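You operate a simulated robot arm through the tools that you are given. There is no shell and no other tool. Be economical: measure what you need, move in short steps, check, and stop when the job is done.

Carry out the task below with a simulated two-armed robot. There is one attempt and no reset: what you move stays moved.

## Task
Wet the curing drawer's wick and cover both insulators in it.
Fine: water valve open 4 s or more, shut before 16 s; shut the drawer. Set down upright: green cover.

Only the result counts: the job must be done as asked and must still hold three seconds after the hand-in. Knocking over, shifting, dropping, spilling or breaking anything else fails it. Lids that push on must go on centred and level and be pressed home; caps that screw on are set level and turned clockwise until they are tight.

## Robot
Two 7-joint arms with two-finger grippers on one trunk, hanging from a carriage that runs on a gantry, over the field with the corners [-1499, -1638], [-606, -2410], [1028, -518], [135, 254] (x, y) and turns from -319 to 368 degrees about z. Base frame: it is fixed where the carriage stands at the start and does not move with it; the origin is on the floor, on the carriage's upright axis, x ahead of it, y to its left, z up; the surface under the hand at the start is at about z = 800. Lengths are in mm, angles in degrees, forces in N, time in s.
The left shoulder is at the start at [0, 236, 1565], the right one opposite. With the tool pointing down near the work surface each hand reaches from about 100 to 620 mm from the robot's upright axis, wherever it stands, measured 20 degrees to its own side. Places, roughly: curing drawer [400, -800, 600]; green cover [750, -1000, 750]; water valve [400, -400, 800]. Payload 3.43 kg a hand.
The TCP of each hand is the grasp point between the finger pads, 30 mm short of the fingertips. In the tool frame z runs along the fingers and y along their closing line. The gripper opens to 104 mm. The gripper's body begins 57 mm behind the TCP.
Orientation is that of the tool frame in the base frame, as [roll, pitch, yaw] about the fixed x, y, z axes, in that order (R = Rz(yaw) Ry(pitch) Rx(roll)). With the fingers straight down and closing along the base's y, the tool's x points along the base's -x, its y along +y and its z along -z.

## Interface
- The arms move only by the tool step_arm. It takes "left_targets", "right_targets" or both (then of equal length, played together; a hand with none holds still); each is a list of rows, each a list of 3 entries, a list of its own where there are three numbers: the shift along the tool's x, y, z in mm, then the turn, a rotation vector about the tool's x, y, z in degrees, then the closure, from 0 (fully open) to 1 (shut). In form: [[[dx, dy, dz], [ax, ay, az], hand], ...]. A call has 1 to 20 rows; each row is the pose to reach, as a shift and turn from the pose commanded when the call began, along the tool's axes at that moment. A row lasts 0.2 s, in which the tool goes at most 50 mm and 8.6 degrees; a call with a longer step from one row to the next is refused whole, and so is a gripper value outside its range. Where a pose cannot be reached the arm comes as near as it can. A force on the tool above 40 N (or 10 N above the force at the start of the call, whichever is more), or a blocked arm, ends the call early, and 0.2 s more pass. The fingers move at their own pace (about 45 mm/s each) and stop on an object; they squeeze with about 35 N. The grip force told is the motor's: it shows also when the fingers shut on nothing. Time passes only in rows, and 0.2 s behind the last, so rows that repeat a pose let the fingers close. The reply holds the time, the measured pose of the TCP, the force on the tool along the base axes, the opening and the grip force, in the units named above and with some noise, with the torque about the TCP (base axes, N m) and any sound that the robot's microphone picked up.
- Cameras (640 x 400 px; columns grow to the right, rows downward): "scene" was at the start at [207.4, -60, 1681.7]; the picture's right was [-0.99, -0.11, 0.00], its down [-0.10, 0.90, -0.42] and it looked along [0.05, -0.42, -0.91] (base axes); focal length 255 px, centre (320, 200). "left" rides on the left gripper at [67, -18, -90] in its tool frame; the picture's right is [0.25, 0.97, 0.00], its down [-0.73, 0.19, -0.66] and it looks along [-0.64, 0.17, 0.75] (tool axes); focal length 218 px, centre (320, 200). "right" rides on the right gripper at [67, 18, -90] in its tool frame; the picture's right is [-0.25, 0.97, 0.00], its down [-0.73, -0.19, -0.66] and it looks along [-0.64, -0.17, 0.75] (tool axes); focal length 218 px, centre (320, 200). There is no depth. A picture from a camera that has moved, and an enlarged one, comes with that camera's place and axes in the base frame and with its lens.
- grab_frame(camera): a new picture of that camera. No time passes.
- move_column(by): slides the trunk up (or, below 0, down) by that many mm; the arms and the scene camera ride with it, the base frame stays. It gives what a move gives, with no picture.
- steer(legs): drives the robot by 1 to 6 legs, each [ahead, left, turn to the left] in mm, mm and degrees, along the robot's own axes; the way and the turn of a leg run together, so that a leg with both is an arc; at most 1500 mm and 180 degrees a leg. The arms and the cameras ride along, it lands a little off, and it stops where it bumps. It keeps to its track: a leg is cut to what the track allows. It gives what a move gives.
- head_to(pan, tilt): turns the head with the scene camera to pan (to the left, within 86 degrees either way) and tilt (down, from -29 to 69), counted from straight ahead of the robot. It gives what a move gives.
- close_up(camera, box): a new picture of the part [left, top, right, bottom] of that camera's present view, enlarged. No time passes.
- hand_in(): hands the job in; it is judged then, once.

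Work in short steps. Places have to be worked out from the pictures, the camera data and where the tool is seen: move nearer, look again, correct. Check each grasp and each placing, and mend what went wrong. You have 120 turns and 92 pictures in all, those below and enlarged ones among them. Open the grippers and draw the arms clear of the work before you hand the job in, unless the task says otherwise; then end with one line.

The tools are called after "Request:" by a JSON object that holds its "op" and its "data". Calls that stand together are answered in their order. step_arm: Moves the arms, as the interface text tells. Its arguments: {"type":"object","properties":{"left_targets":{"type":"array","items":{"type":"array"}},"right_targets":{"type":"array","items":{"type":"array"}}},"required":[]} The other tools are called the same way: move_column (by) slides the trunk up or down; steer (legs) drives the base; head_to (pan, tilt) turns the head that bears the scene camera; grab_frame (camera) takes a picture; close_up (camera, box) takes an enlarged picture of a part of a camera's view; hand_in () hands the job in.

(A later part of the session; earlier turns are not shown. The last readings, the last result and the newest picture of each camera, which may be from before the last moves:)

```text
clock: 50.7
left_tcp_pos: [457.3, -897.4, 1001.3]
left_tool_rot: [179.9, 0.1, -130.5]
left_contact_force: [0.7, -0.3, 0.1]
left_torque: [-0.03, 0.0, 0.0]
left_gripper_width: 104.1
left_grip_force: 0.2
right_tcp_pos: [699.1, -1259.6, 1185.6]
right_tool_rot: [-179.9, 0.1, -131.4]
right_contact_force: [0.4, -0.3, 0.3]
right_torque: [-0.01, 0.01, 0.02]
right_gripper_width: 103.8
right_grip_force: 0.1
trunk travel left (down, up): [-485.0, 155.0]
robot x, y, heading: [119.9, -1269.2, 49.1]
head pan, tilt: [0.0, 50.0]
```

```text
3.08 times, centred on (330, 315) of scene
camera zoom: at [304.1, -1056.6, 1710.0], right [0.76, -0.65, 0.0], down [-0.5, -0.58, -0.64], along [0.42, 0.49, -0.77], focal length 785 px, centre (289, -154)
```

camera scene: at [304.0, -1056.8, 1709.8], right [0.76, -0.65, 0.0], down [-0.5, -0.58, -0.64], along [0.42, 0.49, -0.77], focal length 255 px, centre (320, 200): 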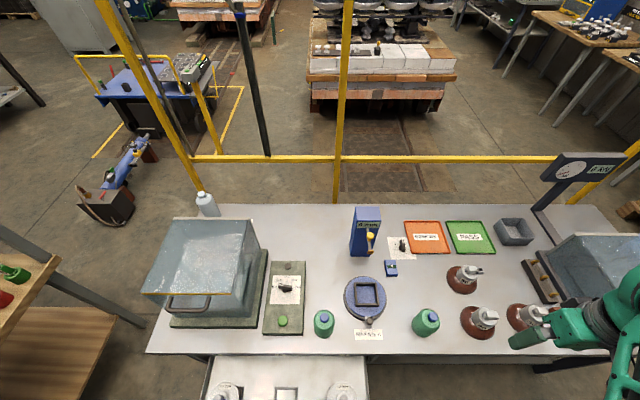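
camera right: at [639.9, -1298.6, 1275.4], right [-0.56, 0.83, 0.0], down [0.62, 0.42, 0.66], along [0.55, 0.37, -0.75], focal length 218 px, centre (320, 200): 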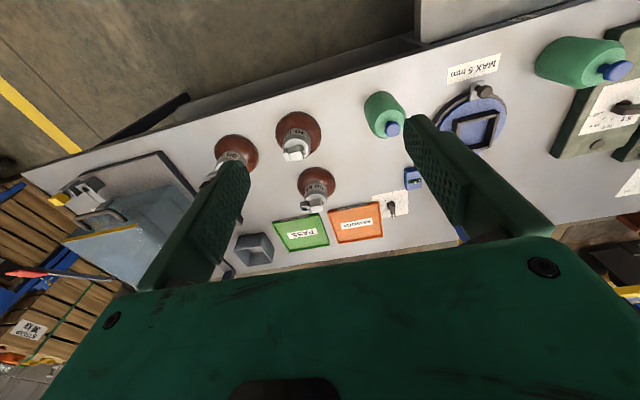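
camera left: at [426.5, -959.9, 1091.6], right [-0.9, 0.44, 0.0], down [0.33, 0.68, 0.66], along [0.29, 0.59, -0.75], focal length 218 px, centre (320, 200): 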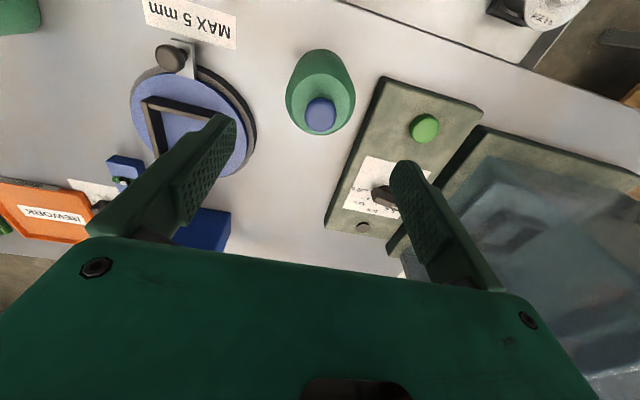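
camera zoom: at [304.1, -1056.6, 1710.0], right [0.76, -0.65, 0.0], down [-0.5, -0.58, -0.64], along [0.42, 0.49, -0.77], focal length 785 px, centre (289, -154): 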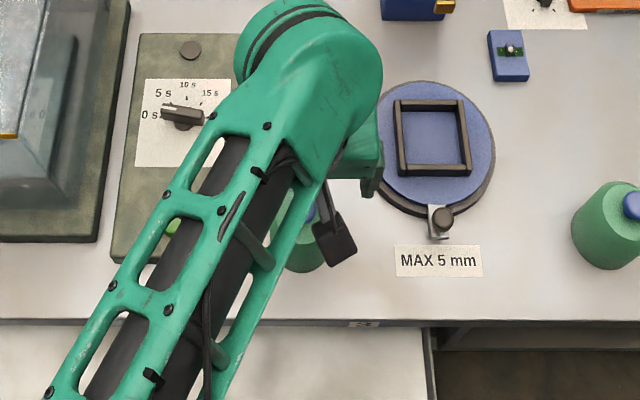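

The knob is centred under the hand within 2 mm. I descend to TCP z≈876 with an 83 mm opening and close on the cover's body.

Request:
{"op": "step_arm", "data": {"left_targets": [[[0, 0, 25], [0, 0, 0], 0.2], [[0, 0, 50], [0, 0, 0], 0.2], [[0, 0, 75], [0, 0, 0], 0.2], [[0, 0, 95], [0, 0, 0], 0.2], [[0, 0, 110], [0, 0, 0], 0.2], [[0, 0, 125], [0, 0, 0], 0.2], [[0, 0, 125], [0, 0, 0], 0.6], [[0, 0, 125], [0, 0, 0], 1], [[0, 0, 125], [0, 0, 0], 1], [[0, 0, 125], [0, 0, 0], 1]]}}

Request:
{"op": "grab_frame", "data": {"camera": "left"}}

```text
clock: 52.9
left_tcp_pos: [456.0, -896.6, 877.0]
left_tool_rot: [-179.9, 0.1, -130.6]
left_contact_force: [0.0, -0.2, 1.4]
left_torque: [-0.01, -0.12, 0.01]
left_gripper_width: 66.7
left_grip_force: 35.5
right_tcp_pos: [699.1, -1259.9, 1184.9]
right_tool_rot: [-180.0, 0.2, -131.3]
right_contact_force: [0.2, 1.0, 0.2]
right_torque: [-0.01, -0.01, -0.02]
right_gripper_width: 103.9
right_grip_force: 0.0
trunk travel left (down, up): [-485.0, 155.0]
robot x, y, heading: [121.4, -1266.5, 49.4]
head pan, tilt: [0.0, 50.0]
```

```text
56 pictures are left
camera left: at [425.6, -958.4, 967.3], right [-0.9, 0.44, 0.0], down [0.33, 0.68, 0.66], along [0.29, 0.59, -0.75], focal length 218 px, centre (320, 200)
```

left: 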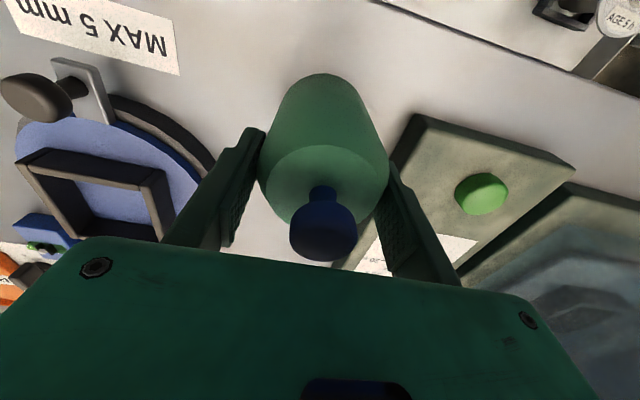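

Gripped at 66.7 mm, upright. I lift it 150 mm, move back clear of the table edge and then left over the left insulator.

Request:
{"op": "step_arm", "data": {"left_targets": [[[0, 0, -15], [0, 0, 0], 1], [[0, 0, -45], [0, 0, 0], 1], [[0, 0, -85], [0, 0, 0], 1], [[0, 0, -120], [0, 0, 0], 1], [[20, 0, -150], [0, 0, 0], 1], [[60, 0, -150], [0, 0, 0], 1], [[100, 0, -150], [0, 0, 0], 1], [[140, 0, -150], [0, 0, 0], 1], [[170, 20, -150], [0, 0, 0], 1], [[188, 55, -150], [0, 0, 0], 1], [[188, 95, -150], [0, 0, 0], 1], [[188, 135, -150], [0, 0, 0], 1], [[188, 175, -150], [0, 0, 0], 1], [[188, 215, -150], [0, 0, 0], 1], [[188, 255, -150], [0, 0, 0], 1], [[188, 295, -150], [0, 0, 0], 1], [[188, 330, -150], [0, 0, 0], 1]]}}

Request:
{"op": "grab_frame", "data": {"camera": "left"}}

Request:
{"op": "grab_frame", "data": {"camera": "scene"}}

```text
clock: 56.5
left_tcp_pos: [82.1, -825.2, 1027.8]
left_tool_rot: [179.9, 0.1, -130.6]
left_contact_force: [0.4, -0.9, -0.8]
left_torque: [0.0, 0.02, 0.02]
left_gripper_width: 66.7
left_grip_force: 35.2
right_tcp_pos: [697.4, -1260.6, 1185.5]
right_tool_rot: [180.0, 0.1, -131.4]
right_contact_force: [0.8, 0.6, -0.3]
right_torque: [0.01, 0.02, -0.03]
right_gripper_width: 103.9
right_grip_force: 0.1
trunk travel left (down, up): [-485.0, 155.0]
robot x, y, heading: [124.4, -1266.6, 49.5]
head pan, tilt: [0.0, 50.0]
```

```text
55 pictures are left
camera left: at [50.7, -889.3, 1117.1], right [-0.9, 0.44, 0.0], down [0.33, 0.68, 0.66], along [0.29, 0.59, -0.75], focal length 218 px, centre (320, 200)
```

left: 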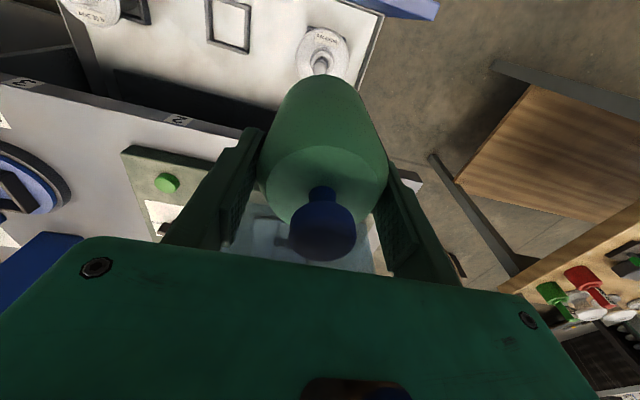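

```text
54 pictures are left
camera scene: at [303.8, -1056.8, 1709.8], right [0.76, -0.65, 0.0], down [-0.5, -0.58, -0.64], along [0.42, 0.49, -0.77], focal length 255 px, centre (320, 200)
```

scene: 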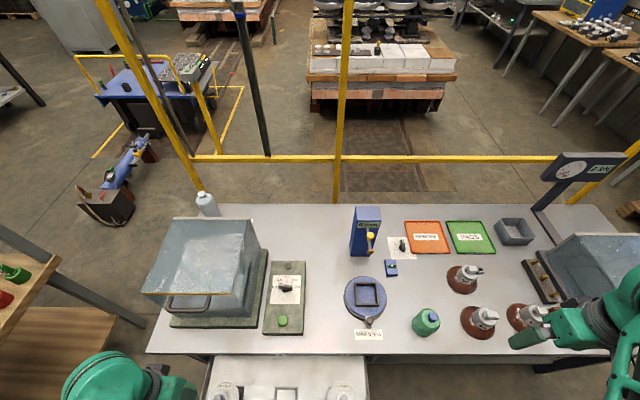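

The pin ball is seen at about u=-568, v=603.5. I correct by 5 mm and lower to just above the pin for another look.

Request:
{"op": "step_arm", "data": {"left_targets": [[[-5, -1.7, 40], [0, 0, 0], 1], [[-5, -1.7, 80], [0, 0, 0], 1], [[-5, -1.7, 120], [0, 0, 0], 1], [[-5, -1.7, 155], [0, 0, 0], 1], [[-5, -1.7, 180], [0, 0, 0], 1], [[-5, -1.7, 190], [0, 0, 0], 1]]}}

Request:
{"op": "close_up", "data": {"camera": "left", "box": [240, 0, 400, 100]}}

Request:
{"op": "head_to", "data": {"pan": 25, "tilt": 66}}

Request:
{"op": "grab_frame", "data": {"camera": "scene"}}

```text
clock: 57.9
left_tcp_pos: [86.1, -825.0, 837.4]
left_tool_rot: [-180.0, 0.1, -130.6]
left_contact_force: [-0.3, -1.0, -0.3]
left_torque: [-0.03, 0.02, 0.05]
left_gripper_width: 67.1
left_grip_force: 35.2
right_tcp_pos: [698.9, -1259.4, 1185.0]
right_tool_rot: [-180.0, 0.1, -131.4]
right_contact_force: [0.5, 0.4, 1.0]
right_torque: [0.01, 0.01, -0.04]
right_gripper_width: 104.0
right_grip_force: 0.2
trunk travel left (down, up): [-485.0, 155.0]
robot x, y, heading: [123.0, -1265.1, 49.4]
head pan, tilt: [0.0, 50.0]
```

```text
4.00 times, centred on (320, 50) of left
camera zoom: at [55.8, -887.4, 927.1], right [-0.9, 0.44, 0.0], down [0.33, 0.68, 0.66], along [0.29, 0.59, -0.75], focal length 873 px, centre (320, 800)
```

zoom: 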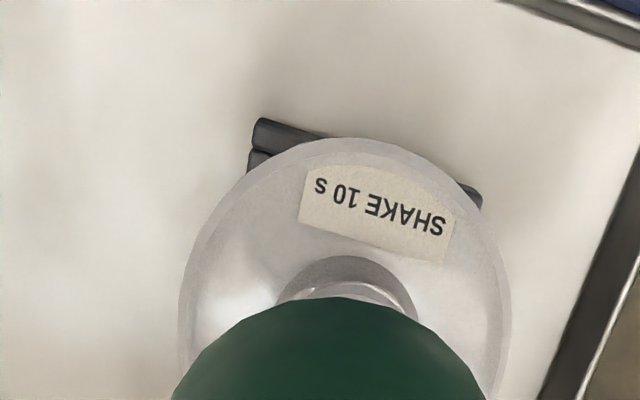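

```text
clock: 58.8
left_tcp_pos: [86.1, -824.8, 837.9]
left_tool_rot: [180.0, 0.0, -130.5]
left_contact_force: [0.0, 0.9, 0.1]
left_torque: [0.0, 0.01, 0.0]
left_gripper_width: 67.0
left_grip_force: 34.8
right_tcp_pos: [697.8, -1259.9, 1185.2]
right_tool_rot: [-180.0, 0.1, -131.4]
right_contact_force: [-0.1, -0.8, -0.1]
right_torque: [0.04, 0.03, 0.01]
right_gripper_width: 104.1
right_grip_force: 0.0
trunk travel left (down, up): [-485.0, 155.0]
robot x, y, heading: [118.8, -1266.2, 49.6]
head pan, tilt: [25.0, 66.0]
```

```text
52 pictures are left
camera scene: at [269.8, -1058.0, 1690.6], right [0.96, -0.27, 0.0], down [-0.25, -0.88, -0.41], along [0.11, 0.39, -0.91], focal length 255 px, centre (320, 200)
```

scene: 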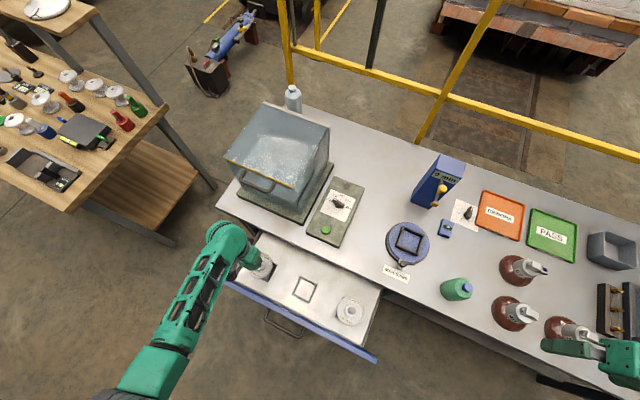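

The close-up shows disc and collar about 7 mm to the left of where the ball suggested, so the insulator leans a little. I shift the cover to a compromise centre and lower gently past the pin.

Request:
{"op": "step_arm", "data": {"left_targets": [[[-3, 6.5, 0], [0, 0, 0], 1], [[-3, 6.5, 15], [0, 0, 0], 1], [[-3, 6.5, 30], [0, 0, 0], 1], [[-3, 6.5, 40], [0, 0, 0], 1], [[-3, 6.5, 50], [0, 0, 0], 1], [[-3, 6.5, 60], [0, 0, 0], 1], [[-3, 6.5, 68], [0, 0, 0], 1]]}}

Request:
{"op": "close_up", "data": {"camera": "left", "box": [220, 0, 420, 125]}}

```text
clock: 60.4
left_tcp_pos: [83.9, -816.5, 768.3]
left_tool_rot: [-180.0, 0.1, -130.7]
left_contact_force: [-0.2, 0.2, -0.7]
left_torque: [0.02, -0.01, 0.0]
left_gripper_width: 66.8
left_grip_force: 35.2
right_tcp_pos: [698.1, -1260.7, 1184.8]
right_tool_rot: [-180.0, 0.1, -131.4]
right_contact_force: [-0.4, -0.2, -1.1]
right_torque: [-0.01, -0.02, -0.01]
right_gripper_width: 104.1
right_grip_force: 0.0
trunk travel left (down, up): [-485.0, 155.0]
robot x, y, heading: [123.6, -1268.5, 49.3]
head pan, tilt: [25.0, 66.0]
```

```text
3.20 times, centred on (320, 62) of left
camera zoom: at [53.8, -879.4, 859.6], right [-0.9, 0.44, 0.0], down [0.33, 0.68, 0.66], along [0.29, 0.59, -0.75], focal length 698 px, centre (320, 640)
```

zoom: 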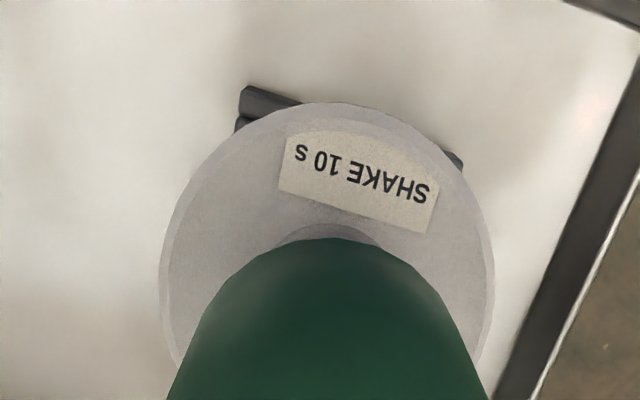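

Cover is past the pin and centred on the disc in both directions, no contact. I continue down in small steps.

Request:
{"op": "step_arm", "data": {"left_targets": [[[0, 0, 8], [0, 0, 0], 1], [[0, 0, 16], [0, 0, 0], 1], [[0, 0, 24], [0, 0, 0], 1], [[0, 0, 30], [0, 0, 0], 1], [[0, 0, 36], [0, 0, 0], 1]]}}

Request:
{"op": "close_up", "data": {"camera": "left", "box": [220, 0, 420, 125]}}

```text
clock: 61.6
left_tcp_pos: [84.2, -815.9, 733.6]
left_tool_rot: [179.9, 0.3, -130.5]
left_contact_force: [0.4, 0.3, -1.5]
left_torque: [0.0, 0.0, -0.01]
left_gripper_width: 66.5
left_grip_force: 35.1
right_tcp_pos: [698.8, -1258.5, 1185.5]
right_tool_rot: [-180.0, 0.0, -131.3]
right_contact_force: [0.3, -0.2, 0.8]
right_torque: [-0.04, 0.0, 0.01]
right_gripper_width: 103.9
right_grip_force: 0.0
trunk travel left (down, up): [-485.0, 155.0]
robot x, y, heading: [120.9, -1267.5, 49.5]
head pan, tilt: [25.0, 66.0]
```

```text
3.20 times, centred on (320, 62) of left
camera zoom: at [54.1, -878.8, 823.1], right [-0.9, 0.44, 0.0], down [0.33, 0.68, 0.66], along [0.29, 0.59, -0.75], focal length 698 px, centre (320, 640)
```

zoom: 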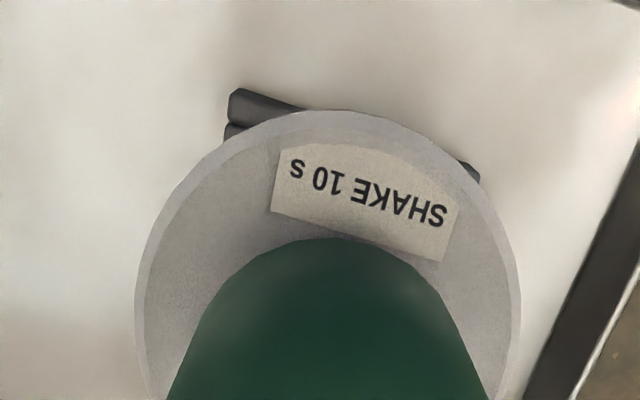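

Still clear and centred, with the bottom edge at about z=657. I go down another 20 mm in 3–4 mm steps, feeling for contact.

Request:
{"op": "step_arm", "data": {"left_targets": [[[0, 0, 4], [0, 0, 0], 1], [[0, 0, 8], [0, 0, 0], 1], [[0, 0, 12], [0, 0, 0], 1], [[0, 0, 14], [0, 0, 0], 1]]}}

```text
clock: 62.6
left_tcp_pos: [85.2, -816.6, 717.9]
left_tool_rot: [180.0, 0.1, -130.5]
left_contact_force: [-0.1, 0.8, -0.7]
left_torque: [-0.03, -0.01, 0.02]
left_gripper_width: 66.8
left_grip_force: 34.8
right_tcp_pos: [696.4, -1260.2, 1184.9]
right_tool_rot: [-180.0, 0.1, -131.4]
right_contact_force: [-0.3, 0.1, 0.3]
right_torque: [0.01, 0.0, 0.01]
right_gripper_width: 103.9
right_grip_force: 0.0
trunk travel left (down, up): [-485.0, 155.0]
robot x, y, heading: [123.4, -1270.4, 49.7]
head pan, tilt: [25.0, 66.0]
```

Request:
{"op": "step_arm", "data": {"left_targets": [[[0, 0, 3], [0, 0, 0], 1], [[0, 0, 6], [0, 0, 0], 1], [[0, 0, 9], [0, 0, 0], 1], [[0, 0, 11], [0, 0, 0], 1]]}}

Request:
{"op": "close_up", "data": {"camera": "left", "box": [180, 0, 440, 160]}}

```text
clock: 63.6
left_tcp_pos: [84.8, -818.3, 706.7]
left_tool_rot: [180.0, 0.0, -130.7]
left_contact_force: [-1.1, -0.4, -0.3]
left_torque: [0.04, -0.01, -0.01]
left_gripper_width: 66.9
left_grip_force: 35.0
right_tcp_pos: [699.0, -1258.9, 1186.2]
right_tool_rot: [-180.0, 0.1, -131.4]
right_contact_force: [0.4, 0.4, 0.4]
right_torque: [0.01, 0.02, -0.02]
right_gripper_width: 104.1
right_grip_force: 0.1
trunk travel left (down, up): [-485.0, 155.0]
robot x, y, heading: [124.2, -1269.6, 49.5]
head pan, tilt: [25.0, 66.0]
```

```text
2.46 times, centred on (310, 80) of left
camera zoom: at [54.4, -880.0, 797.8], right [-0.9, 0.44, 0.0], down [0.33, 0.68, 0.66], along [0.29, 0.59, -0.75], focal length 537 px, centre (345, 495)
```

zoom: 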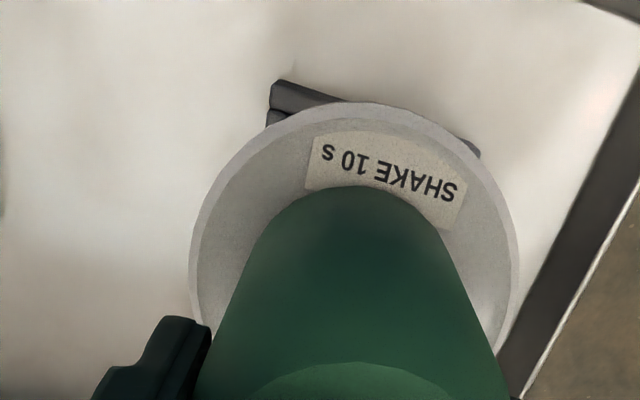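

No contact yet; the rim is at about z=626. I continue in 2 mm steps.

Request:
{"op": "step_arm", "data": {"left_targets": [[[0, 0, 2], [0, 0, 0], 1], [[0, 0, 4], [0, 0, 0], 1], [[0, 0, 6], [0, 0, 0], 1], [[0, 0, 8], [0, 0, 0], 1], [[0, 0, 8], [0, 0, 0], 1]]}}

```text
clock: 64.9
left_tcp_pos: [89.0, -810.4, 703.0]
left_tool_rot: [179.9, 0.8, -130.6]
left_contact_force: [1.2, -5.3, 18.6]
left_torque: [-0.77, 0.22, 0.07]
left_gripper_width: 66.6
left_grip_force: 35.0
right_tcp_pos: [697.9, -1260.0, 1185.1]
right_tool_rot: [180.0, 0.1, -131.5]
right_contact_force: [-0.2, 0.3, 0.3]
right_torque: [0.0, 0.01, -0.01]
right_gripper_width: 104.1
right_grip_force: 0.0
trunk travel left (down, up): [-485.0, 155.0]
robot x, y, heading: [117.7, -1265.3, 49.2]
head pan, tilt: [25.0, 66.0]
stopped in row 5 (left hand): the force on the tool passed its limit at 41 N (the readings are from after the stop); the commanded pose is now the measured one
```

Contact at 41 N; the hand reads about 8 mm further forward. I look before releasing.

Request:
{"op": "close_up", "data": {"camera": "left", "box": [180, 0, 440, 160]}}

Request:
{"op": "close_up", "data": {"camera": "scene", "box": [210, 200, 400, 360]}}

```text
2.46 times, centred on (310, 80) of left
camera zoom: at [57.5, -874.5, 792.4], right [-0.9, 0.44, 0.0], down [0.32, 0.67, 0.67], along [0.29, 0.6, -0.75], focal length 537 px, centre (345, 495)
```

zoom: 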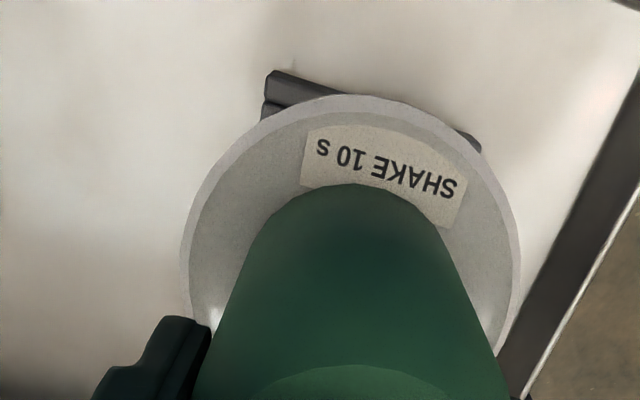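

```text
2.50 times, centred on (305, 280) of scene
camera zoom: at [269.9, -1058.3, 1690.3], right [0.96, -0.27, 0.0], down [-0.25, -0.88, -0.41], along [0.11, 0.39, -0.91], focal length 638 px, centre (358, 0)
```

zoom: 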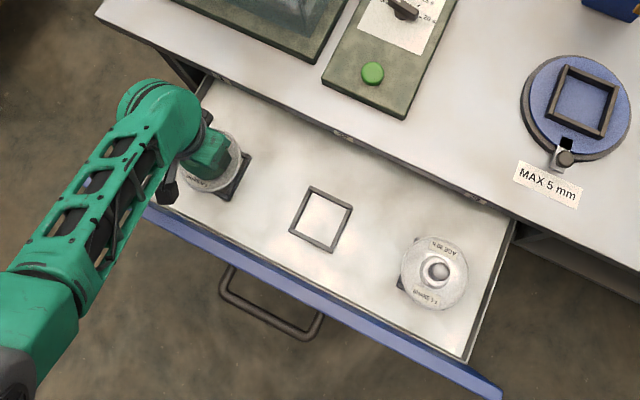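

The light drawer just gave a few mm. The cover's edge sits on the disc, so I open the fingers slowly and check.

Request:
{"op": "step_arm", "data": {"left_targets": [[[0, 0, 0], [0, 0, 0], 0.33], [[0, 0, 0], [0, 0, 0], 0.2], [[0, 0, 0], [0, 0, 0], 0.2]]}}

Request:
{"op": "grab_frame", "data": {"camera": "left"}}

```text
clock: 65.7
left_tcp_pos: [87.7, -813.3, 701.8]
left_tool_rot: [179.9, 0.6, -130.5]
left_contact_force: [0.4, -0.5, -0.5]
left_torque: [0.02, 0.0, 0.01]
left_gripper_width: 83.4
left_grip_force: 0.1
right_tcp_pos: [698.4, -1260.3, 1185.6]
right_tool_rot: [180.0, 0.1, -131.4]
right_contact_force: [-0.3, 0.2, 1.0]
right_torque: [0.02, 0.03, -0.02]
right_gripper_width: 103.9
right_grip_force: 0.0
trunk travel left (down, up): [-485.0, 155.0]
robot x, y, heading: [123.1, -1269.6, 49.4]
head pan, tilt: [25.0, 66.0]
```

```text
46 pictures are left
camera left: at [56.3, -875.9, 791.6], right [-0.9, 0.44, 0.0], down [0.33, 0.67, 0.66], along [0.29, 0.6, -0.75], focal length 218 px, centre (320, 200)
```

left: 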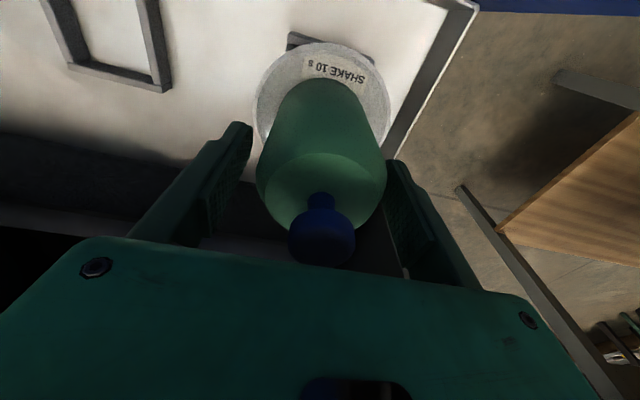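

It stands free and upright. I raise the hand straight up and inspect.

Request:
{"op": "step_arm", "data": {"left_targets": [[[0, 0, -10], [0, 0, 0], 0.1], [[0, 0, -40], [0, 0, 0], 0], [[0, 0, -85], [0, 0, 0], 0], [[0, 0, -130], [0, 0, 0], 0], [[0, 0, -175], [0, 0, 0], 0], [[0, 0, -220], [0, 0, 0], 0], [[0, 0, -260], [0, 0, 0], 0], [[0, 0, -300], [0, 0, 0], 0]]}}

Request:
{"op": "close_up", "data": {"camera": "left", "box": [160, 0, 480, 200]}}

```text
clock: 67.5
left_tcp_pos: [85.4, -813.7, 1002.8]
left_tool_rot: [179.9, 0.6, -130.5]
left_contact_force: [-0.5, -0.2, 0.2]
left_torque: [-0.01, -0.03, 0.01]
left_gripper_width: 103.7
left_grip_force: 0.1
right_tcp_pos: [697.7, -1260.2, 1184.3]
right_tool_rot: [-180.0, 0.2, -131.5]
right_contact_force: [1.0, 0.0, 0.4]
right_torque: [-0.01, 0.01, 0.03]
right_gripper_width: 104.3
right_grip_force: 0.1
trunk travel left (down, up): [-485.0, 155.0]
robot x, y, heading: [124.6, -1266.4, 49.4]
head pan, tilt: [25.0, 66.0]
```

```text
2.00 times, centred on (320, 100) of left
camera zoom: at [55.2, -877.4, 1092.7], right [-0.9, 0.44, 0.0], down [0.33, 0.67, 0.66], along [0.29, 0.6, -0.75], focal length 436 px, centre (320, 400)
```

zoom: 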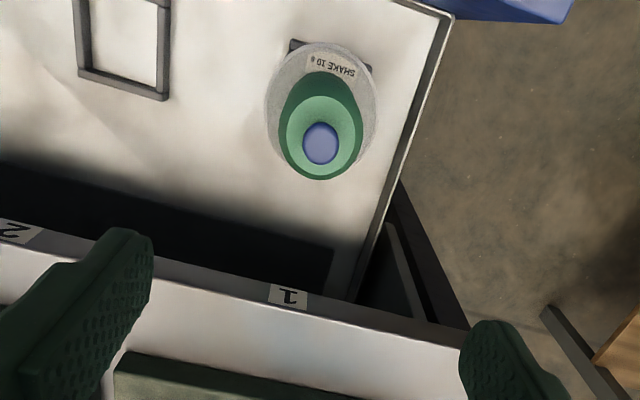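

Left cover is on well. I shift the robot 80 mm right for reach and bring the right hand above the right cover.

Request:
{"op": "steer", "data": {"legs": [[0, -80, 0]]}}

Request:
{"op": "step_arm", "data": {"right_targets": [[[-20, 35, 0], [0, 0, 0], 0], [[-45, 70, 10], [0, 0, 0], 0], [[-70, 105, 30], [0, 0, 0], 0], [[-95, 140, 60], [0, 0, 0], 0], [[-118, 173, 95], [0, 0, 0], 0], [[-118, 173, 130], [0, 0, 0], 0], [[-118, 173, 160], [0, 0, 0], 0], [[-118, 173, 180], [0, 0, 0], 0]]}}

Request:
{"op": "grab_frame", "data": {"camera": "right"}}

```text
clock: 68.6
left_tcp_pos: [145.2, -864.0, 1003.1]
left_tool_rot: [-180.0, 0.6, -130.5]
left_contact_force: [-0.3, 0.3, 0.2]
left_torque: [-0.03, 0.02, -0.02]
left_gripper_width: 103.9
left_grip_force: 0.1
right_tcp_pos: [756.9, -1312.0, 1185.1]
right_tool_rot: [-179.9, 0.1, -131.4]
right_contact_force: [0.0, -0.9, 0.3]
right_torque: [0.03, 0.03, 0.01]
right_gripper_width: 104.3
right_grip_force: 0.0
trunk travel left (down, up): [-485.0, 155.0]
robot x, y, heading: [184.6, -1318.0, 49.2]
head pan, tilt: [25.0, 66.0]
```

```text
refused: row 4 steps farther than a row can; nothing moved
```

```text
44 pictures are left
camera right: at [699.0, -1350.3, 1275.3], right [-0.56, 0.83, 0.0], down [0.63, 0.42, 0.66], along [0.55, 0.37, -0.75], focal length 218 px, centre (320, 200)
```

right: 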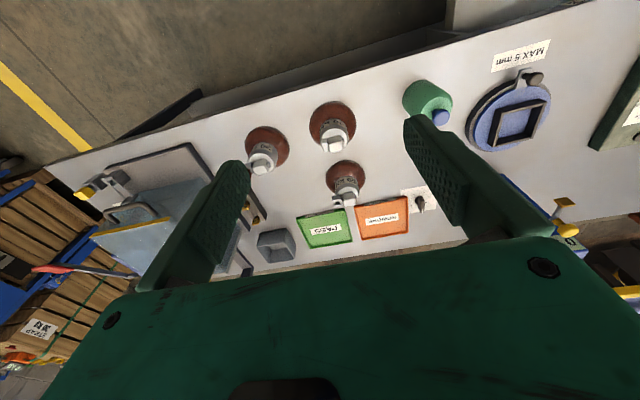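

The step was too long; I repeat with finer rows.

Request:
{"op": "step_arm", "data": {"right_targets": [[[-20, 30, 0], [0, 0, 0], 0], [[-40, 58, 10], [0, 0, 0], 0], [[-60, 86, 25], [0, 0, 0], 0], [[-80, 115, 45], [0, 0, 0], 0], [[-100, 144, 70], [0, 0, 0], 0], [[-119, 172, 95], [0, 0, 0], 0], [[-119, 172, 130], [0, 0, 0], 0], [[-119, 172, 160], [0, 0, 0], 0], [[-119, 172, 183], [0, 0, 0], 0]]}}

Request:
{"op": "grab_frame", "data": {"camera": "right"}}

```text
clock: 70.6
left_tcp_pos: [145.4, -864.1, 1003.0]
left_tool_rot: [180.0, 0.6, -130.5]
left_contact_force: [0.0, -0.9, -0.8]
left_torque: [-0.01, 0.02, -0.01]
left_gripper_width: 104.2
left_grip_force: 0.1
right_tcp_pos: [707.2, -1109.0, 1001.7]
right_tool_rot: [180.0, 0.2, -131.5]
right_contact_force: [-0.1, -0.4, 0.2]
right_torque: [0.01, 0.0, 0.02]
right_gripper_width: 104.0
right_grip_force: 0.0
trunk travel left (down, up): [-485.0, 155.0]
robot x, y, heading: [181.8, -1318.6, 49.3]
head pan, tilt: [25.0, 66.0]
```

```text
43 pictures are left
camera right: at [648.6, -1146.8, 1092.0], right [-0.56, 0.83, 0.0], down [0.63, 0.42, 0.66], along [0.55, 0.37, -0.75], focal length 218 px, centre (320, 200)
```

right: 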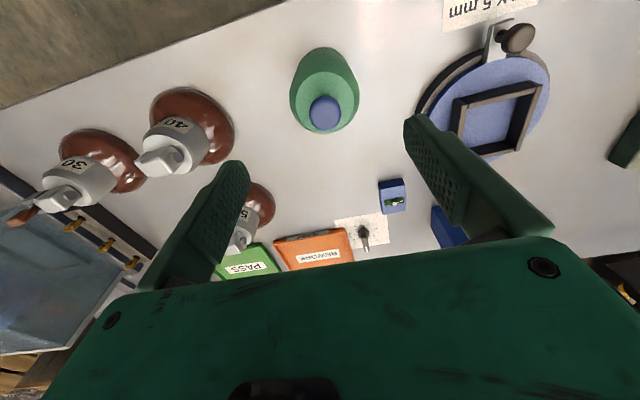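

Knob is 5 mm left of the hand's centre; I correct that, descend and grip.

Request:
{"op": "step_arm", "data": {"right_targets": [[[1, 5, 25], [0, 0, 0], 0.2], [[1, 5, 50], [0, 0, 0], 0.2], [[1, 5, 75], [0, 0, 0], 0.2], [[1, 5, 95], [0, 0, 0], 0.2], [[1, 5, 110], [0, 0, 0], 0.2], [[1, 5, 125], [0, 0, 0], 0.2], [[1, 5, 125], [0, 0, 0], 0.6], [[1, 5, 125], [0, 0, 0], 1], [[1, 5, 125], [0, 0, 0], 1], [[1, 5, 125], [0, 0, 0], 1]]}}

Request:
{"op": "grab_frame", "data": {"camera": "right"}}

```text
clock: 72.8
left_tcp_pos: [146.1, -863.9, 1003.2]
left_tool_rot: [180.0, 0.6, -130.5]
left_contact_force: [0.6, -0.6, -0.9]
left_torque: [0.0, -0.02, -0.01]
left_gripper_width: 104.2
left_grip_force: 0.1
right_tcp_pos: [701.7, -1105.1, 877.5]
right_tool_rot: [-179.9, 0.0, -131.5]
right_contact_force: [-0.7, 0.3, 0.5]
right_torque: [0.02, 0.03, -0.01]
right_gripper_width: 66.5
right_grip_force: 34.5
trunk travel left (down, up): [-485.0, 155.0]
robot x, y, heading: [180.8, -1315.6, 49.2]
head pan, tilt: [25.0, 66.0]
```

```text
42 pictures are left
camera right: at [643.3, -1143.6, 967.0], right [-0.56, 0.83, 0.0], down [0.63, 0.42, 0.66], along [0.55, 0.37, -0.75], focal length 218 px, centre (320, 200)
```

right: 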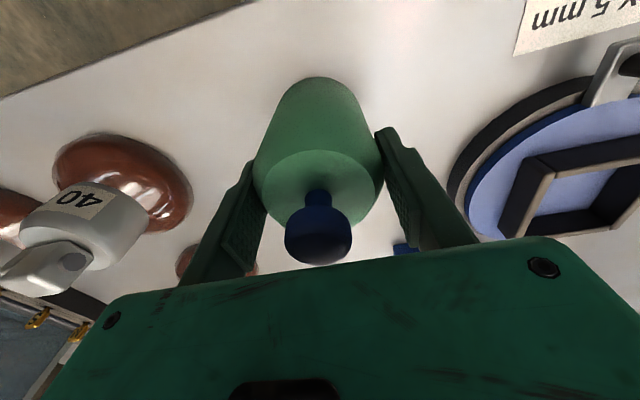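

Gripped. I lift, move back and then left to above the right insulator.

Request:
{"op": "step_arm", "data": {"right_targets": [[[0, 0, -15], [0, 0, 0], 1], [[0, 0, -45], [0, 0, 0], 1], [[0, 0, -85], [0, 0, 0], 1], [[0, 0, -120], [0, 0, 0], 1], [[20, 0, -150], [0, 0, 0], 1], [[60, 0, -150], [0, 0, 0], 1], [[100, 0, -150], [0, 0, 0], 1], [[140, 0, -150], [0, 0, 0], 1], [[170, 20, -150], [0, 0, 0], 1], [[190, 55, -150], [0, 0, 0], 1], [[190, 95, -150], [0, 0, 0], 1], [[190, 135, -150], [0, 0, 0], 1], [[190, 175, -150], [0, 0, 0], 1], [[190, 215, -150], [0, 0, 0], 1], [[190, 255, -150], [0, 0, 0], 1], [[190, 255, -100], [0, 0, 0], 1], [[190, 255, -60], [0, 0, 0], 1], [[190, 255, -40], [0, 0, 0], 1]]}}

Request:
{"op": "close_up", "data": {"camera": "right", "box": [220, 0, 420, 125]}}

```text
clock: 76.6
left_tcp_pos: [146.5, -863.5, 1004.1]
left_tool_rot: [179.9, 0.6, -130.6]
left_contact_force: [-0.3, -0.8, -0.1]
left_torque: [-0.03, 0.04, -0.02]
left_gripper_width: 103.9
left_grip_force: 0.1
right_tcp_pos: [395.1, -1074.8, 963.1]
right_tool_rot: [179.9, 0.2, -131.4]
right_contact_force: [0.3, -0.3, -1.2]
right_torque: [-0.01, 0.04, 0.03]
right_gripper_width: 66.8
right_grip_force: 34.9
right hand out of reach, approached as far as the arm can: row 17, 18
trunk travel left (down, up): [-485.0, 155.0]
robot x, y, heading: [182.5, -1321.4, 49.3]
head pan, tilt: [25.0, 66.0]
```

```text
3.20 times, centred on (320, 62) of right
camera zoom: at [337.4, -1115.2, 1053.5], right [-0.56, 0.83, 0.0], down [0.63, 0.42, 0.66], along [0.55, 0.37, -0.75], focal length 698 px, centre (320, 640)
```

zoom: 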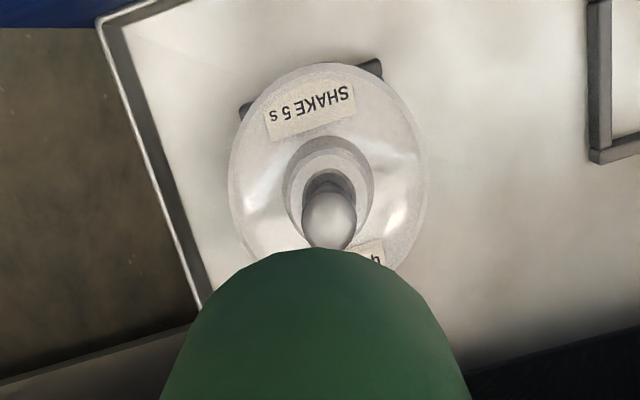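

The right arm is folding too close to its own side, so I shift the robot 200 mm left and 60 mm back, then move the hand right again.

Request:
{"op": "steer", "data": {"legs": [[-60, 200, 0]]}}

Request:
{"op": "step_arm", "data": {"right_targets": [[[-20, -40, 0], [0, 0, 0], 1], [[-40, -80, 0], [0, 0, 0], 1], [[-50, -120, 0], [0, 0, 0], 1], [[-50, -160, 0], [0, 0, 0], 1], [[-50, -205, 0], [0, 0, 0], 1]]}}

Request:
{"op": "close_up", "data": {"camera": "right", "box": [220, 0, 420, 125]}}

```text
clock: 78.2
left_tcp_pos: [-48.4, -778.7, 1003.1]
left_tool_rot: [179.9, 0.5, -130.5]
left_contact_force: [0.2, -0.5, 0.8]
left_torque: [0.0, -0.02, 0.04]
left_gripper_width: 103.9
left_grip_force: 0.2
right_tcp_pos: [201.7, -992.3, 962.6]
right_tool_rot: [180.0, 0.1, -131.4]
right_contact_force: [0.5, -0.1, -0.9]
right_torque: [-0.01, 0.01, 0.01]
right_gripper_width: 66.7
right_grip_force: 35.0
trunk travel left (down, up): [-485.0, 155.0]
robot x, y, heading: [-10.7, -1230.2, 49.6]
head pan, tilt: [25.0, 66.0]
```

```text
clock: 79.4
left_tcp_pos: [-47.0, -780.1, 1003.8]
left_tool_rot: [-179.9, 0.6, -130.6]
left_contact_force: [0.4, 0.3, 0.1]
left_torque: [-0.04, 0.02, -0.02]
left_gripper_width: 104.0
left_grip_force: 0.0
right_tcp_pos: [389.0, -1089.7, 962.2]
right_tool_rot: [-179.9, 0.1, -131.3]
right_contact_force: [1.0, 0.5, -0.9]
right_torque: [-0.03, 0.0, -0.02]
right_gripper_width: 66.7
right_grip_force: 35.0
trunk travel left (down, up): [-485.0, 155.0]
robot x, y, heading: [-12.9, -1231.5, 49.5]
head pan, tilt: [25.0, 66.0]
```

```text
3.20 times, centred on (320, 62) of right
camera zoom: at [331.7, -1129.2, 1051.7], right [-0.56, 0.83, 0.0], down [0.62, 0.42, 0.66], along [0.55, 0.37, -0.75], focal length 698 px, centre (320, 640)
```

zoom: 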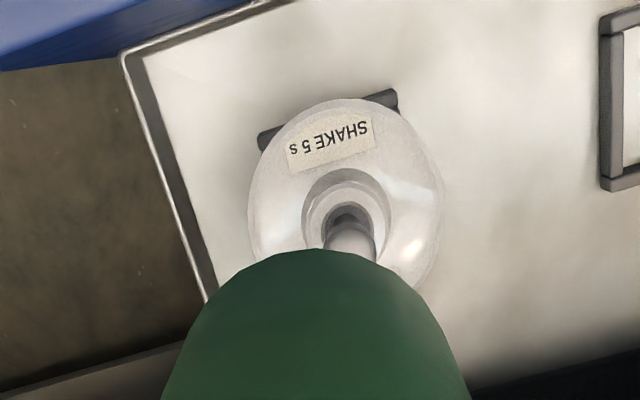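

Disc and collar show the target at u≈-556, v≈996 (the drawer had slid in a bit). I correct by (-14, 11) and lower to just past the pin.

Request:
{"op": "step_arm", "data": {"right_targets": [[[-14.3, 11.2, 20], [0, 0, 0], 1], [[-14.3, 11.2, 60], [0, 0, 0], 1], [[-14.3, 11.2, 95], [0, 0, 0], 1], [[-14.3, 11.2, 120], [0, 0, 0], 1], [[-14.3, 11.2, 130], [0, 0, 0], 1]]}}

Request:
{"op": "close_up", "data": {"camera": "right", "box": [220, 0, 420, 125]}}

```text
clock: 80.6
left_tcp_pos: [-48.0, -779.3, 1002.7]
left_tool_rot: [179.9, 0.6, -130.5]
left_contact_force: [-0.3, 0.2, 0.0]
left_torque: [0.01, -0.04, -0.02]
left_gripper_width: 103.6
left_grip_force: 0.0
right_tcp_pos: [388.4, -1071.5, 832.7]
right_tool_rot: [180.0, 0.0, -131.4]
right_contact_force: [-0.6, 0.5, -0.9]
right_torque: [-0.02, -0.01, 0.04]
right_gripper_width: 66.6
right_grip_force: 35.1
trunk travel left (down, up): [-485.0, 155.0]
robot x, y, heading: [-7.8, -1230.1, 49.3]
head pan, tilt: [25.0, 66.0]
```

```text
3.20 times, centred on (320, 62) of right
camera zoom: at [330.7, -1110.6, 922.2], right [-0.56, 0.83, 0.0], down [0.63, 0.42, 0.66], along [0.55, 0.37, -0.75], focal length 698 px, centre (320, 640)
```

zoom: 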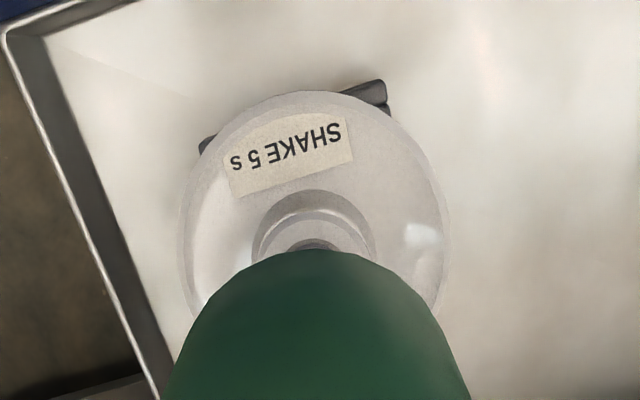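

Well centred now (within ~1 mm). I lower past the pin to just above the disc.

Request:
{"op": "step_arm", "data": {"right_targets": [[[-1, -1, 12], [0, 0, 0], 1], [[-1, -1, 24], [0, 0, 0], 1], [[-1, -1, 36], [0, 0, 0], 1], [[-1, -1, 48], [0, 0, 0], 1], [[-1, -1, 58], [0, 0, 0], 1], [[-1, -1, 68], [0, 0, 0], 1], [[-1, -1, 78], [0, 0, 0], 1], [[-1, -1, 88], [0, 0, 0], 1], [[-1, -1, 98], [0, 0, 0], 1], [[-1, -1, 106], [0, 0, 0], 1], [[-1, -1, 114], [0, 0, 0], 1], [[-1, -1, 121], [0, 0, 0], 1]]}}

Request:
{"op": "close_up", "data": {"camera": "right", "box": [200, 0, 456, 160]}}

```text
clock: 83.2
left_tcp_pos: [-48.2, -779.0, 1003.0]
left_tool_rot: [179.9, 0.6, -130.5]
left_contact_force: [-0.1, -0.2, 0.3]
left_torque: [0.0, 0.02, 0.01]
left_gripper_width: 103.8
left_grip_force: 0.1
right_tcp_pos: [391.1, -1069.6, 711.6]
right_tool_rot: [-180.0, 0.1, -131.3]
right_contact_force: [0.3, -0.4, -0.1]
right_torque: [0.01, -0.02, 0.02]
right_gripper_width: 66.7
right_grip_force: 34.8
trunk travel left (down, up): [-485.0, 155.0]
robot x, y, heading: [-8.4, -1233.7, 49.3]
head pan, tilt: [25.0, 66.0]
```

```text
2.50 times, centred on (328, 80) of right
camera zoom: at [333.5, -1108.8, 800.9], right [-0.56, 0.83, 0.0], down [0.63, 0.42, 0.66], along [0.55, 0.37, -0.75], focal length 546 px, centre (300, 500)
```

zoom: 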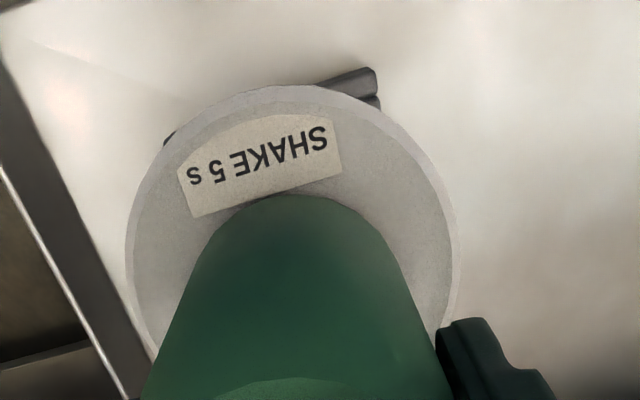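

Still centred. The left one touched at a tool height of about 703–705, so I go down in 1.5 mm steps until contact.

Request:
{"op": "step_arm", "data": {"right_targets": [[[0, 0, 2], [0, 0, 0], 1], [[0, 0, 4], [0, 0, 0], 1], [[0, 0, 5.5], [0, 0, 0], 1], [[0, 0, 7], [0, 0, 0], 1], [[0, 0, 8], [0, 0, 0], 1]]}}

```text
clock: 84.4
left_tcp_pos: [-47.5, -778.1, 1001.9]
left_tool_rot: [179.9, 0.6, -130.5]
left_contact_force: [0.2, 0.5, -0.7]
left_torque: [0.0, 0.02, 0.01]
left_gripper_width: 103.9
left_grip_force: 0.0
right_tcp_pos: [391.4, -1070.7, 703.4]
right_tool_rot: [-179.9, 0.1, -131.4]
right_contact_force: [-0.5, -0.6, 0.3]
right_torque: [0.02, 0.01, 0.01]
right_gripper_width: 66.8
right_grip_force: 35.2
trunk travel left (down, up): [-485.0, 155.0]
robot x, y, heading: [-11.2, -1227.9, 49.4]
head pan, tilt: [25.0, 66.0]
```

Request:
{"op": "step_arm", "data": {"right_targets": [[[0, 0, 1], [0, 0, 0], 1], [[0, 0, 2], [0, 0, 0], 1], [[0, 0, 3], [0, 0, 0], 1]]}}

```text
clock: 85.2
left_tcp_pos: [-47.7, -778.5, 1003.5]
left_tool_rot: [180.0, 0.6, -130.4]
left_contact_force: [-0.8, -0.6, -0.2]
left_torque: [0.03, -0.01, -0.01]
left_gripper_width: 104.1
left_grip_force: 0.1
right_tcp_pos: [393.3, -1069.1, 703.3]
right_tool_rot: [179.9, 0.4, -131.4]
right_contact_force: [-1.6, -0.2, 25.5]
right_torque: [-0.4, 0.76, -0.04]
right_gripper_width: 66.5
right_grip_force: 34.9
trunk travel left (down, up): [-485.0, 155.0]
robot x, y, heading: [-8.8, -1234.8, 49.2]
head pan, tilt: [25.0, 66.0]
```

Contact with 25 N at the same height as the left one. I release and raise the hand.

Request:
{"op": "step_arm", "data": {"right_targets": [[[0, 0, 1], [0, 0, 0], 0.33], [[0, 0, 1], [0, 0, 0], 0.2], [[0, 0, 1], [0, 0, 0], 0.2], [[0, 0, -10], [0, 0, 0], 0.1], [[0, 0, -40], [0, 0, 0], 0], [[0, 0, -85], [0, 0, 0], 0], [[0, 0, -130], [0, 0, 0], 0], [[0, 0, -175], [0, 0, 0], 0], [[0, 0, -220], [0, 0, 0], 0], [[0, 0, -260], [0, 0, 0], 0], [[0, 0, -300], [0, 0, 0], 0]]}}

Request:
{"op": "grab_frame", "data": {"camera": "right"}}

Request:
{"op": "close_up", "data": {"camera": "scene", "box": [200, 180, 480, 400]}}

```text
clock: 87.6
left_tcp_pos: [-47.8, -779.0, 1003.2]
left_tool_rot: [179.9, 0.6, -130.5]
left_contact_force: [-0.6, -0.3, 0.5]
left_torque: [0.02, 0.0, -0.02]
left_gripper_width: 104.2
left_grip_force: 0.1
right_tcp_pos: [391.9, -1074.4, 1004.2]
right_tool_rot: [179.9, 0.1, -131.5]
right_contact_force: [-0.2, 0.2, -0.2]
right_torque: [0.04, 0.0, -0.02]
right_gripper_width: 104.0
right_grip_force: 0.0
trunk travel left (down, up): [-485.0, 155.0]
robot x, y, heading: [-12.5, -1233.8, 49.2]
head pan, tilt: [25.0, 66.0]
```

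```text
37 pictures are left
camera right: at [334.0, -1112.9, 1094.0], right [-0.56, 0.83, 0.0], down [0.63, 0.42, 0.66], along [0.55, 0.37, -0.75], focal length 218 px, centre (320, 200)
```

right: 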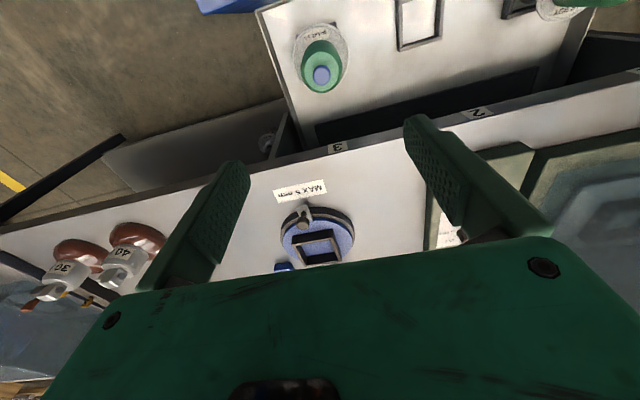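

```text
1.82 times, centred on (340, 290) of scene
camera zoom: at [136.0, -1023.0, 1690.6], right [0.96, -0.27, 0.0], down [-0.25, -0.88, -0.41], along [0.11, 0.39, -0.91], focal length 464 px, centre (284, 36)
```

zoom: 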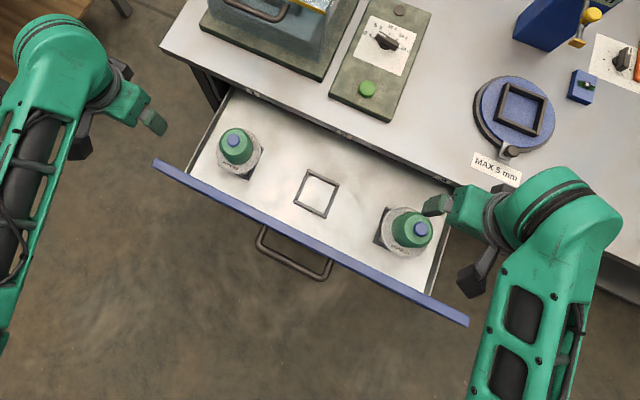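

Both insulators are covered and upright. Now I prepare to shut the drawer: right hand up and aside, robot back 160 mm, left hand to the handle's middle.

Request:
{"op": "step_arm", "data": {"right_targets": [[[0, 0, -40], [0, 0, 0], 0], [[0, -30, -80], [0, 0, 0], 0], [[0, -60, -115], [0, 0, 0], 0], [[0, -95, -145], [0, 0, 0], 0], [[0, -130, -170], [0, 0, 0], 0], [[0, -160, -180], [0, 0, 0], 0]]}}

Request:
{"op": "steer", "data": {"legs": [[-160, 0, 0]]}}

Request:
{"op": "step_arm", "data": {"left_targets": [[[0, -33, 0], [0, 0, 8.5], 0], [[0, -66, 0], [0, 0, 17], 0.2], [[0, -99, 0], [0, 0, 25.5], 0.6], [[0, -132, 0], [0, 0, 34], 0.6], [[0, -165, 0], [0, 0, 42.5], 0.6], [[0, -198, 0], [0, 0, 51], 0.6], [[0, -231, 0], [0, 0, 59.5], 0.6], [[0, -264, 0], [0, 0, 68], 0.6], [[0, -297, 0], [0, 0, 76.5], 0.6], [[0, -323, 0], [0, 0, 85], 0.6], [[0, -323, 0], [0, 0, 90], 0.6]]}}

Request:
{"op": "step_arm", "data": {"left_targets": [[[0, 0, 0], [-7.8, 0, 0], 0.6], [[0, 0, 0], [-15.6, 0, 0], 0.6], [[0, 0, 0], [-23.4, 0, 0], 0.6], [[0, 0, 0], [-31.2, 0, 0], 0.6], [[0, 0, 0], [-39, 0, 0], 0.6], [[0, 0, 0], [-46.8, 0, 0], 0.6], [[0, 0, 0], [-54.6, 0, 0], 0.6], [[0, 0, 0], [-62.4, 0, 0], 0.6], [[0, 0, 0], [-70, 0, 0], 0.6]]}}

```text
clock: 89.0
left_tcp_pos: [-48.1, -779.8, 1002.6]
left_tool_rot: [180.0, 0.7, -130.5]
left_contact_force: [-0.2, 1.0, 0.4]
left_torque: [-0.02, -0.01, -0.04]
left_gripper_width: 104.2
left_grip_force: 0.0
right_tcp_pos: [511.8, -1177.2, 1181.2]
right_tool_rot: [-180.0, 0.0, -131.4]
right_contact_force: [-0.5, 0.0, 0.5]
right_torque: [0.03, 0.0, 0.02]
right_gripper_width: 104.1
right_grip_force: 0.0
trunk travel left (down, up): [-485.0, 155.0]
robot x, y, heading: [-11.1, -1234.4, 49.3]
head pan, tilt: [25.0, 66.0]
```

```text
clock: 90.5
left_tcp_pos: [-151.1, -900.1, 1002.9]
left_tool_rot: [179.9, 0.5, -130.7]
left_contact_force: [-0.4, 0.5, -0.4]
left_torque: [-0.01, -0.03, 0.0]
left_gripper_width: 103.9
left_grip_force: 0.0
right_tcp_pos: [408.0, -1300.2, 1182.7]
right_tool_rot: [180.0, 0.0, -131.6]
right_contact_force: [0.4, -0.3, 0.3]
right_torque: [-0.01, 0.02, 0.0]
right_gripper_width: 104.0
right_grip_force: 0.0
trunk travel left (down, up): [-485.0, 155.0]
robot x, y, heading: [-118.9, -1355.0, 49.3]
head pan, tilt: [25.0, 66.0]
```

```text
clock: 92.8
left_tcp_pos: [95.4, -1109.1, 1001.2]
left_tool_rot: [179.4, -0.1, 139.2]
left_contact_force: [0.3, 0.8, -0.4]
left_torque: [0.0, 0.01, -0.01]
left_gripper_width: 41.6
left_grip_force: 0.1
right_tcp_pos: [406.4, -1299.1, 1182.0]
right_tool_rot: [-180.0, 0.0, -131.6]
right_contact_force: [0.3, 0.3, -0.6]
right_torque: [0.01, 0.01, 0.02]
right_gripper_width: 104.0
right_grip_force: 0.0
trunk travel left (down, up): [-485.0, 155.0]
robot x, y, heading: [-114.4, -1353.0, 49.1]
head pan, tilt: [25.0, 66.0]
```

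```text
clock: 94.8
left_tcp_pos: [95.2, -1110.3, 1003.0]
left_tool_rot: [109.3, 0.0, 139.2]
left_contact_force: [0.3, -0.5, 0.6]
left_torque: [0.02, 0.04, 0.02]
left_gripper_width: 41.4
left_grip_force: 0.1
right_tcp_pos: [408.1, -1300.2, 1181.9]
right_tool_rot: [-180.0, 0.1, -131.6]
right_contact_force: [-0.5, -0.3, -0.4]
right_torque: [0.02, 0.03, -0.03]
right_gripper_width: 104.0
right_grip_force: 0.2
trunk travel left (down, up): [-485.0, 155.0]
robot x, y, heading: [-110.1, -1349.3, 49.1]
head pan, tilt: [25.0, 66.0]
```

Hand is oriented at v≈798. I lower the trunk 275 mm and look at the handle with the wrist camera.

Request:
{"op": "move_column", "data": {"by": -275}}

Request:
{"op": "grab_frame", "data": {"camera": "left"}}

```text
clock: 97.6
left_tcp_pos: [95.3, -1111.0, 727.4]
left_tool_rot: [109.4, -0.1, 139.3]
left_contact_force: [-1.4, 0.1, -0.9]
left_torque: [0.01, 0.01, 0.01]
left_gripper_width: 41.7
left_grip_force: 0.1
right_tcp_pos: [405.9, -1299.7, 907.9]
right_tool_rot: [180.0, 0.0, -131.6]
right_contact_force: [1.0, 0.6, 1.1]
right_torque: [-0.01, -0.04, 0.0]
right_gripper_width: 104.2
right_grip_force: 0.1
trunk travel left (down, up): [-210.0, 430.0]
robot x, y, heading: [-115.2, -1354.3, 49.3]
head pan, tilt: [25.0, 66.0]
```

```text
35 pictures are left
camera left: at [-15.3, -1135.3, 741.3], right [0.02, 0.41, 0.91], down [0.19, -0.9, 0.4], along [0.98, 0.17, -0.09], focal length 218 px, centre (320, 200)
```

left: 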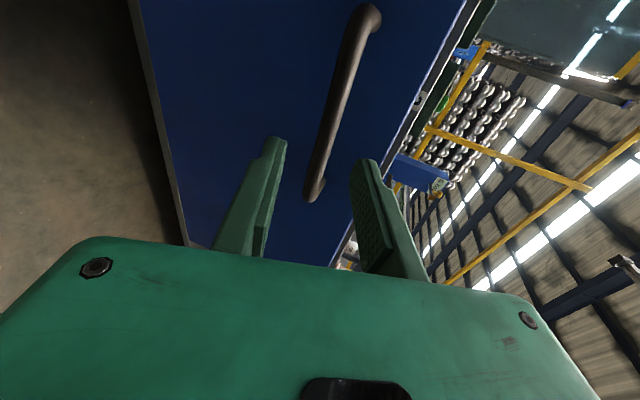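

The picture matches the one right after release, with the bar about 8 mm farther. I advance 67 mm and grip the bar.

Request:
{"op": "step_arm", "data": {"left_targets": [[[0, 4, 17], [0, 0, 0], 0.6], [[0, 4, 34], [0, 0, 0], 0.6], [[0, 4, 51], [0, 0, 0], 0.6], [[0, 4, 66], [0, 0, 0], 0.6], [[0, 4, 66], [0, 0, 0], 1], [[0, 4, 66], [0, 0, 0], 1], [[0, 4, 66], [0, 0, 0], 1], [[0, 4, 66], [0, 0, 0], 1]]}}

```text
clock: 99.4
left_tcp_pos: [136.9, -1062.1, 710.6]
left_tool_rot: [109.2, 0.0, 139.4]
left_contact_force: [-0.7, 1.0, 9.3]
left_torque: [0.04, 0.04, 0.08]
left_gripper_width: 13.8
left_grip_force: 45.3
right_tcp_pos: [407.8, -1299.3, 906.3]
right_tool_rot: [-180.0, 0.1, -131.6]
right_contact_force: [0.4, 0.8, 0.3]
right_torque: [0.02, 0.02, -0.02]
right_gripper_width: 104.2
right_grip_force: 0.1
trunk travel left (down, up): [-210.0, 430.0]
robot x, y, heading: [-115.0, -1355.9, 49.2]
head pan, tilt: [25.0, 66.0]
```

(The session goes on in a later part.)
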